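You operate a simulated robot arm through the tools that you are given. There is no shell and no other tool. Be economical: measure what you need, move in short steps, check, and stop when the job is done.

You are at the controls of a simulated robot arm. One attempt, no reset.

## Task
Slide the cup along the work table top until it stands next to the white bowl.
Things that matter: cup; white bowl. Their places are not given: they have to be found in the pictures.

Only the result counts: the job must be done as asked and must still hold three seconds after the hand-in. Knocking over, shifting, dropping, spilling or breaking anything else fails it.

## Robot
A 7-joint arm with a two-finger parallel gripper, fixed in place. Base frame: the origin is at the foot of the arm, x ahead of it, y to its left, z up; the work surface is at about z = 0. Units: m, degrees, N and s.
With the tool pointing down near the work surface it reaches from about 0.24 to 0.62 m from the base axis. Its first joint turns from -66.0 to 66.0 degrees. Payload 2.6 kg.
Tool frame: the origin (TCP) lies between the finger pads and is the grasp point; the fingertips stand 0.03 m ahead of it; z points along the fingers, y is the line along which they close. Largest opening 0.094 m; finger width 0.028, thickness 0.01; the body of the gripper, 0.05 by 0.096 m, starts 0.055 m behind the TCP.
Orientation is that of the tool frame in the base frame, as [roll, pitch, yaw] about the fixed x, y, z axes, in that order (R = Rz(yaw) Ry(pitch) Rx(roll)). With the fingers straight down and closing along the base's y, the tool's x points along the base's -x, its y along +y and its z along -z.

## Interface
- The arm moves only by the tool apply_moves. Its argument "series" is text: rows parted by semicolons, each of 6 numbers parted by spaces: the shift along the base's x, y, z in m, then the turn, a rotation vector about the base's x, y, z in degrees. In form: x y z rx ry rz; .... A call has 1 to 8 rows; each row shifts and turns the commanded pose from where the row before left it. "fingers" is the opening, from 0 (shut) to 1 (fully open), set as the call begins (left out, the last holds). Each row takes 0.2 s and may step no farther than 0.05 m and 8.6 degrees from the row before; otherwise, or with a gripper value out of range, the whole call is refused. Where a pose cannot be reached the arm comes as near as it can. A force on the tool above 40 N (or 10 N above the force at the start of the call, whichever is more), or a blocked arm, ends the call early, and 0.2 s more pass. Each finger travels about 0.072 m/s and halts on what it meets, pressing with about 38 N; the grip force reading is that of the motor and also rises with nothing between the fingers. The clock runs only during rows and for 0.2 s after the last one: add rows that do not move to give the fingers time. The reply holds the time, the measured pose of the TCP, the force on the tool along the base axes, the opening and the grip force, in the units named above and with some noise.
- Cameras (640 x 400 px; columns grow to the right, rows downward): "scene" is fixed at [0.0343, 0.4266, 0.5768]; the picture's right is [-0.80, -0.60, 0.00], its down [-0.32, 0.43, -0.84] and it looks along [0.50, -0.68, -0.54] (base axes); focal length 363 px, centre (320, 200). "wrist" rides on the gripper at [-0.037, 0, -0.058] in the tool frame; the picture's right is [0.00, -1.00, 0.00], its down [0.97, 0.00, -0.24] and it looks along [0.24, 0.00, 0.97] (tool axes); focal length 218 px, centre (320, 200).
- grab_frame(camera): a new picture of that camera. No time passes.
- pixel_to_xyz(camera, pixels): for up to 12 pixels [column, row] of the newest picture of that camera ("zoom" is the newest enlarged one), the place [x, y, z] in the base frame of the surface seen there, good to about 0.002 m, but the place of the scene camera against the robot may be out by one fixed shift of up to 0.012 m in any direction. No time passes.
- zoom(camera, box): a new picture of the part [left, top, right, bottom] of that camera's present view, enlarged. No time passes.
- sign_off(): hands the job in; it is judged then, once.

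Keep the steps short. Do not move on a guess: measure, check each grasp and each placing, and mend mistakes. In all there are 60 turns and 30 pictures (those below and enlarged ones count). Leave the gripper open and the arm clear of the work at the hand-in unless told otherwise, and finish with a single line.

The tools are called after "Call:" as name(argument=value, ...) on one line, values as JSON. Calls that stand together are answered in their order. apply_moves: Moves the arm, as the interface text tells. Its arguments: {"type":"object","properties":{"series":{"type":"string"},"fingers":{"type":"number"}},"required":["series"]} The other tools are called the same way: grab_frame (camera) takes a picture; pixel_to_xyz (camera, pixels) gives the place of the surface under pixels of a picture; zoom (camera, box) takes an enlarged picture of a part of a camera's view; sign_off () hands the job in.

At the start:

```text
time: 0.0
ee_pos: [0.3876, 0.0508, 0.2856]
tcp_rot: [-180.0, 0.1, -180.0]
force: [-0.3, -0.4, -0.3]
width: 0.0943
finger_force: 0.0
```

scene: 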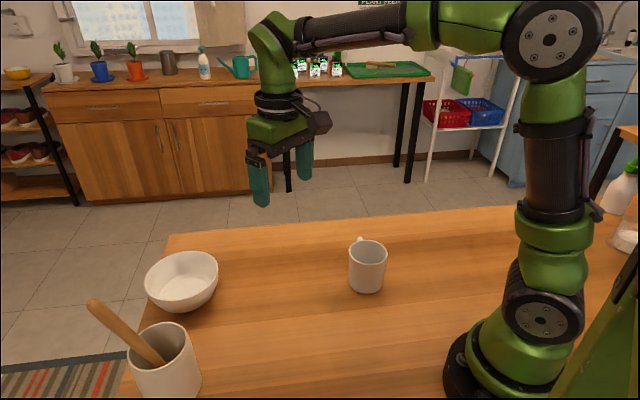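
wrist: 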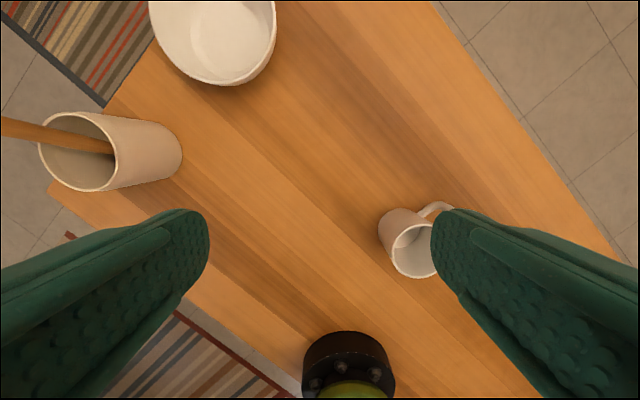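

I see the cup at scene (367,267), the bowl at (181,280) and a utensil pot at (168,360). Next I measure points on them in both pictures.

Call:
pixel_to_xyz(camera="scene", pixels=[[350, 250], [386, 250], [367, 244], [367, 291], [367, 270], [360, 240], [146, 275], [218, 265], [185, 310], [180, 253], [280, 290], [180, 285]])

Call:
pixel_to_xyz(camera="wrist", pixels=[[382, 222], [393, 258], [415, 277], [410, 210], [418, 255], [445, 207], [152, 20], [215, 85], [275, 30], [215, 50], [180, 155], [320, 200]])

Call:
zoom(camera="scene", box=[300, 210, 428, 290])

```text
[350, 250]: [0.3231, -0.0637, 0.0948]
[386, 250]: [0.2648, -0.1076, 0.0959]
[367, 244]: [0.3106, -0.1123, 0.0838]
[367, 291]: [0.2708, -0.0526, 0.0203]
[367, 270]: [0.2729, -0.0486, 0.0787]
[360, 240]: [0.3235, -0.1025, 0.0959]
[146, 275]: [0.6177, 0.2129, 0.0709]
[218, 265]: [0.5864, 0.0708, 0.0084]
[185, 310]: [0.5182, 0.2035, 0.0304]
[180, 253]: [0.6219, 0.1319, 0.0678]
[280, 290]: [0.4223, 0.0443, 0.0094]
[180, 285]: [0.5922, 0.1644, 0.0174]
```

```text
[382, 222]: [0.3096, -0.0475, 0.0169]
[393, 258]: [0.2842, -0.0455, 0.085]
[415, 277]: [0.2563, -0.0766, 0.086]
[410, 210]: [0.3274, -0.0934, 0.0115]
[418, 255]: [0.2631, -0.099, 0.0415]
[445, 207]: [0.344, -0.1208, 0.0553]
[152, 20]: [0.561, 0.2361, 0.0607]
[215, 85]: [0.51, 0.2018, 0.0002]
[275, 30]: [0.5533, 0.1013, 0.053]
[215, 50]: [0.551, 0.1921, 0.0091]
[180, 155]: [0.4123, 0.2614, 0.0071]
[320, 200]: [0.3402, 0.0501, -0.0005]
```

```text
5.00 times, centred on (364, 250) of scene
```

zoom: 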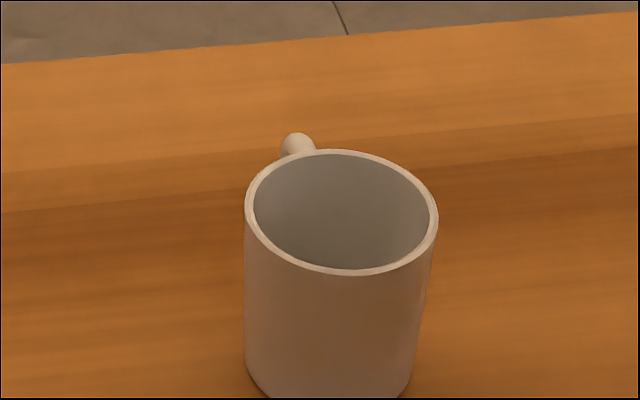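

The cup's centre is near (0.293,-0.082), its rim is about 0.073 m wide at z≈0.086, and its handle points at about -38°. The bowl is near (0.575,0.167). I go above the cup and turn -38°, so the fingers close square to the handle.

Call:
apply_moves(series="-0.019 -0.0265 -0.01 0 0 -7.6;-0.019 -0.0265 -0.01 0 0 -7.6;-0.019 -0.0265 -0.01 0 0 -7.6;-0.019 -0.0265 -0.01 0 0 -7.6;-0.019 -0.0265 -0.01 0 0 -7.6;0 0 0 0 0 0", fingers=1)

Call:
grab_frame(camera="wrist")

Call:
zoom(camera="scene", box=[100, 220, 292, 340])

```text
time: 1.4
ee_pos: [0.2924, -0.0809, 0.2349]
tcp_rot: [-179.9, 0.1, 142.0]
force: [-0.5, 0.3, -0.5]
width: 0.0943
finger_force: 0.0
```

```text
26 pictures are left
```

wrist: 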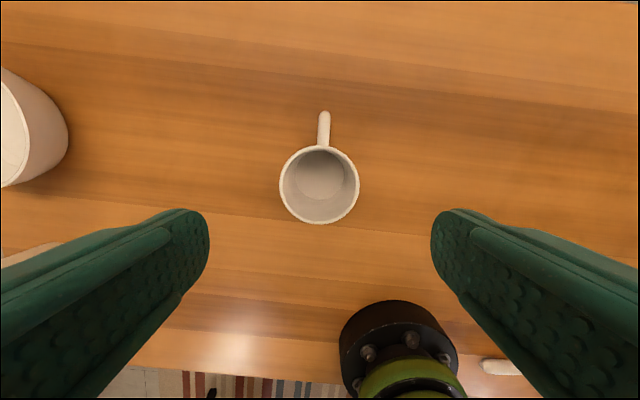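

```text
3.33 times, centred on (196, 280) of scene
```

zoom: 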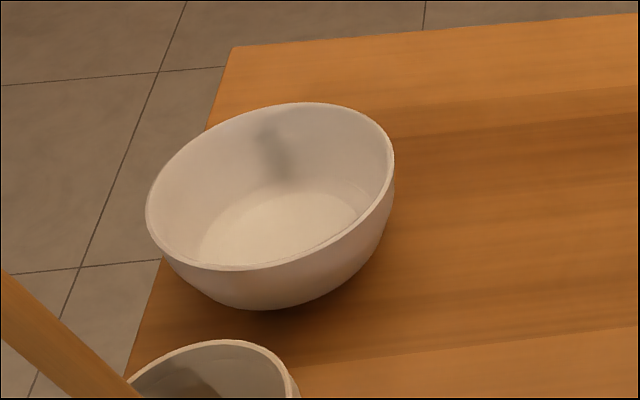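

The cup is now almost under the hand with its handle straight up in the picture. I measure the cup rim from the wrist, and the bowl rim and table edge from the zoom.

Call:
pixel_to_xyz(camera="wrist", pixels=[[281, 185], [357, 185], [319, 222], [319, 148], [290, 158], [349, 212], [324, 113], [100, 250]])

Call:
pixel_to_xyz(camera="zoom", pixels=[[149, 214], [391, 160], [240, 268], [310, 105], [340, 235], [190, 152], [260, 307], [240, 55], [200, 130], [420, 200], [630, 22], [372, 122]])

```text
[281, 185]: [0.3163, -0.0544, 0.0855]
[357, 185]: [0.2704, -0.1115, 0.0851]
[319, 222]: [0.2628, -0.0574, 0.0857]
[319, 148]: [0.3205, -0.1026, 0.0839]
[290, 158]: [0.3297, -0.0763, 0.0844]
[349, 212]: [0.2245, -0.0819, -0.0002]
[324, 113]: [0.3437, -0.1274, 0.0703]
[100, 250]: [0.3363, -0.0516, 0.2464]
```

```text
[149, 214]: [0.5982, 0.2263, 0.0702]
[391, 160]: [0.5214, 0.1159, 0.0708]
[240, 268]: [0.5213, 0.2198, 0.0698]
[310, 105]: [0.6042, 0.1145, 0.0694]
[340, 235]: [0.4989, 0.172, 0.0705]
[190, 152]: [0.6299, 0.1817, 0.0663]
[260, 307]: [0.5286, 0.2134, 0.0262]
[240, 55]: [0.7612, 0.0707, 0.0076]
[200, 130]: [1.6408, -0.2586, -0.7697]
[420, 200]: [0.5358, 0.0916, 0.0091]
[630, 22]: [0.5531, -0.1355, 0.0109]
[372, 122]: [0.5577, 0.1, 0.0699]
```

The cup's centre is (0.2925,-0.0815) with radius 0.0366, which is right under the TCP. After correcting the scene shift, the bowl's centre is about (0.562,0.170) with radius 0.067. I go straight down to z=0.045.

Call:
apply_moves(series="0 0 -0.04 0 0 0;0 0 -0.04 0 0 0;0 0 -0.04 0 0 0;0 0 -0.04 0 0 0;0 0 -0.03 0 0 0;0 0 0 0 0 0", fingers=1)

Call:
grab_frame(camera="wrist")

```text
time: 2.8
ee_pos: [0.2926, -0.082, 0.0441]
tcp_rot: [-180.0, 0.0, 142.0]
force: [1.3, 0.5, -0.2]
width: 0.0939
finger_force: 0.1
```

```text
24 pictures are left
```

wrist: 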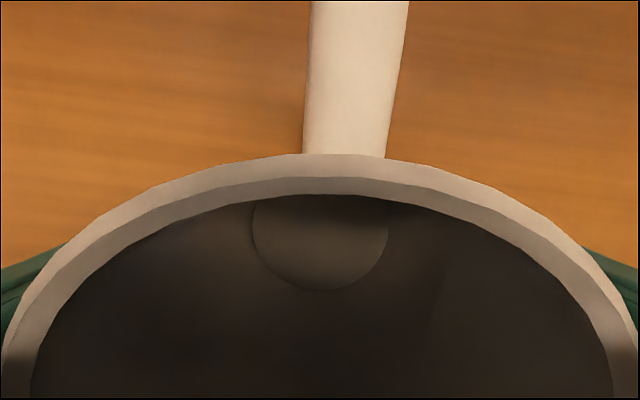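

The fingers stand either side of the cup with no contact force. I close them lightly, commanding an opening a bit under the cup's width.

Call:
apply_moves(series="0 0 0 0 0 0;0 0 0 0 0 0;0 0 0 0 0 0", fingers=0.7)

```text
time: 3.6
ee_pos: [0.2941, -0.0817, 0.0461]
tcp_rot: [-180.0, -0.1, 142.0]
force: [0.0, -0.1, -1.1]
width: 0.0795
finger_force: 38.4
```

The fingers stopped on the cup at 0.0795 m with 38 N, so it is held. I slide it level for the first half, turning a little so that no finger ends up between the cup and the bowl.

Call:
apply_moves(series="0.01 0.0055 0 0 0 -2;0.02 0.011 0 0 0 -4;0.03 0.0165 0 0 0 -5;0.03 0.0165 0 0 0 -5;0.02 0.011 0 0 0 -4;0 0 0 0 0 0")

Call:
grab_frame(camera="scene")

```text
time: 5.0
ee_pos: [0.4033, -0.0228, 0.0455]
tcp_rot: [179.9, 0.0, 121.7]
force: [-3.4, -0.1, 11.8]
width: 0.0793
finger_force: 38.2
```

```text
23 pictures are left
```

scene: 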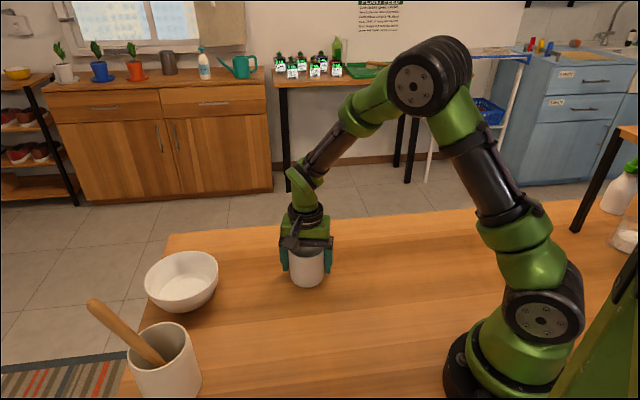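

The cup slid along upright, and the table pushes back only slightly (12 N). I go on towards the bowl and stop just short to check.

Call:
apply_moves(series="0.015 0.0085 0 0 0 -2;0.03 0.0165 0 0 0 -3;0.03 0.0165 0 0 0 0;0.02 0.011 0 0 0 0;0.01 0.0055 0 0 0 0;0 0 0 0 0 0")

Call:
zoom(camera="scene", box=[120, 200, 344, 340])

Call:
grab_frame(camera="wrist")

```text
time: 6.4
ee_pos: [0.508, 0.0365, 0.046]
tcp_rot: [-180.0, 0.0, 116.9]
force: [-6.3, -0.9, 12.6]
width: 0.0793
finger_force: 38.0
```

```text
2.86 times, centred on (232, 270) of scene
```

zoom: 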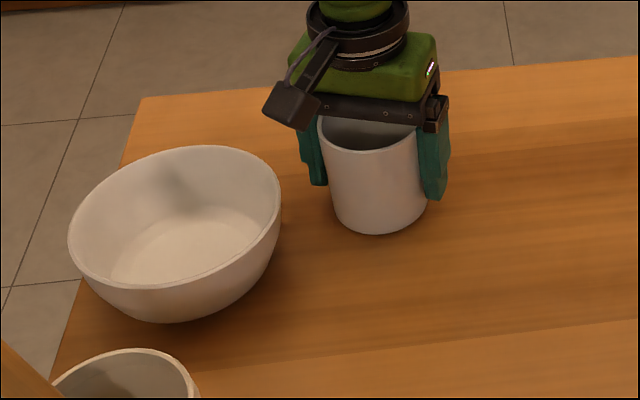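

```text
21 pictures are left
```

wrist: 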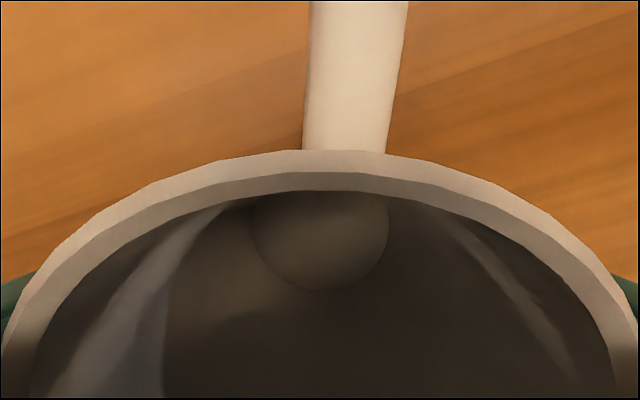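

There is still a gap. I measure the facing edges in the zoom: bowl rim at (281,190) and cup rim at (318,118), plus other rim points.

Call:
pixel_to_xyz(camera="zoom", pixels=[[321, 128], [415, 131], [370, 152], [328, 143], [278, 190], [272, 170], [276, 215], [265, 235], [240, 155], [311, 175]])

```text
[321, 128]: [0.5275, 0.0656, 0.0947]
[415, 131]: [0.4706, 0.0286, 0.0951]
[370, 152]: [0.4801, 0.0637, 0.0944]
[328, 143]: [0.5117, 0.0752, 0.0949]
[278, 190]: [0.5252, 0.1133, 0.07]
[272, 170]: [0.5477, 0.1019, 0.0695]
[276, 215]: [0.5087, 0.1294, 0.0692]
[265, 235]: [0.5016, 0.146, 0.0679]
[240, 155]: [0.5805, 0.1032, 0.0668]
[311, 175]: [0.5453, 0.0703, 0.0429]
```

The gap between cup and bowl is about 0.038 m, and the near finger is about 0.03 m from the bowl. I move a further 0.018 m towards the bowl, which leaves about 0.02 m.

Call:
apply_moves(series="0.002 0.006 0 0 0 0;0.002 0.007 0 0 0 0;0.001 0.004 0 0 0 0;0 0 0 0 0 0")

Call:
zoom(camera="scene", box=[120, 200, 344, 340])

```text
time: 7.4
ee_pos: [0.5136, 0.0544, 0.0457]
tcp_rot: [-179.9, 0.0, 117.1]
force: [0.0, -3.1, 4.5]
width: 0.0794
finger_force: 37.7
```

```text
2.86 times, centred on (232, 270) of scene
```

zoom: 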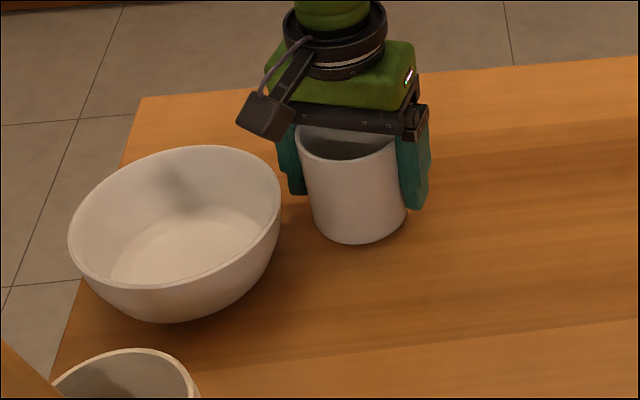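

The cup stands close to the bowl, with about 0.02 m between them and nothing touched. I open the fingers, with rows to wait.

Call:
apply_moves(series="0 0 0 0 0 0;0 0 0 0 0 0;0 0 0 0 0 0", fingers=0.97)

Call:
zoom(camera="scene", box=[120, 200, 344, 340])

```text
time: 8.2
ee_pos: [0.5137, 0.0533, 0.046]
tcp_rot: [180.0, 0.0, 116.9]
force: [0.5, -0.3, -0.1]
width: 0.0912
finger_force: 0.1
```

```text
2.86 times, centred on (232, 270) of scene
```

zoom: 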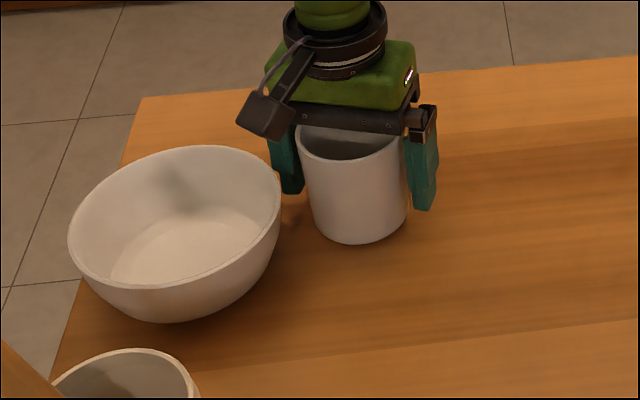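

The fingers are clear on both sides and no force is read. I rise straight up.

Call:
apply_moves(series="0 0 0.02 0 0 0;0 0 0.03 0 0 0;0 0 0.04 0 0 0;0 0 0.04 0 0 0;0 0 0.04 0 0 0;-0.04 0 0.02 0 0 0;-0.04 0 0 0 0 0;0 0 0 0 0 0")

Call:
grab_frame(camera="scene")

Call:
grab_frame(camera="wrist")

```text
time: 10.0
ee_pos: [0.4292, 0.0533, 0.2354]
tcp_rot: [-179.9, 0.1, 117.0]
force: [0.0, 1.4, -0.1]
width: 0.0912
finger_force: 0.1
```

```text
18 pictures are left
```

scene: 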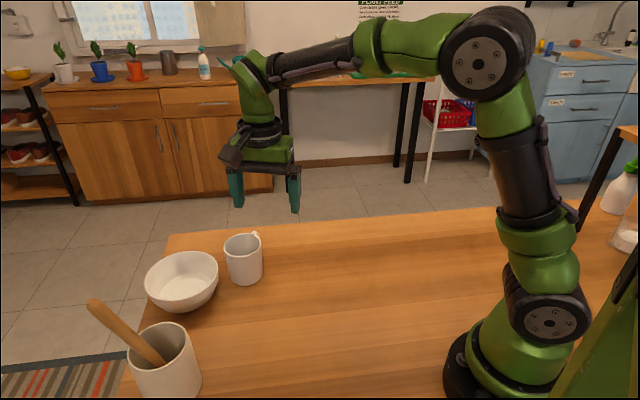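

```text
17 pictures are left
```

wrist: 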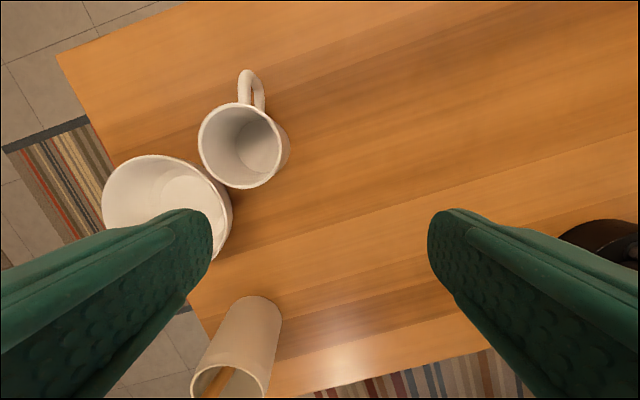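

The cup stands upright next to the bowl. The bowl and pot have not moved, and the gripper is open and clear, so I hand in.

Call:
sign_off()

```text
The job is handed in.
```

The cup was slid along the table and now stands upright about 2 cm from the white bowl; the bowl and the pot did not move, and the job is handed in.
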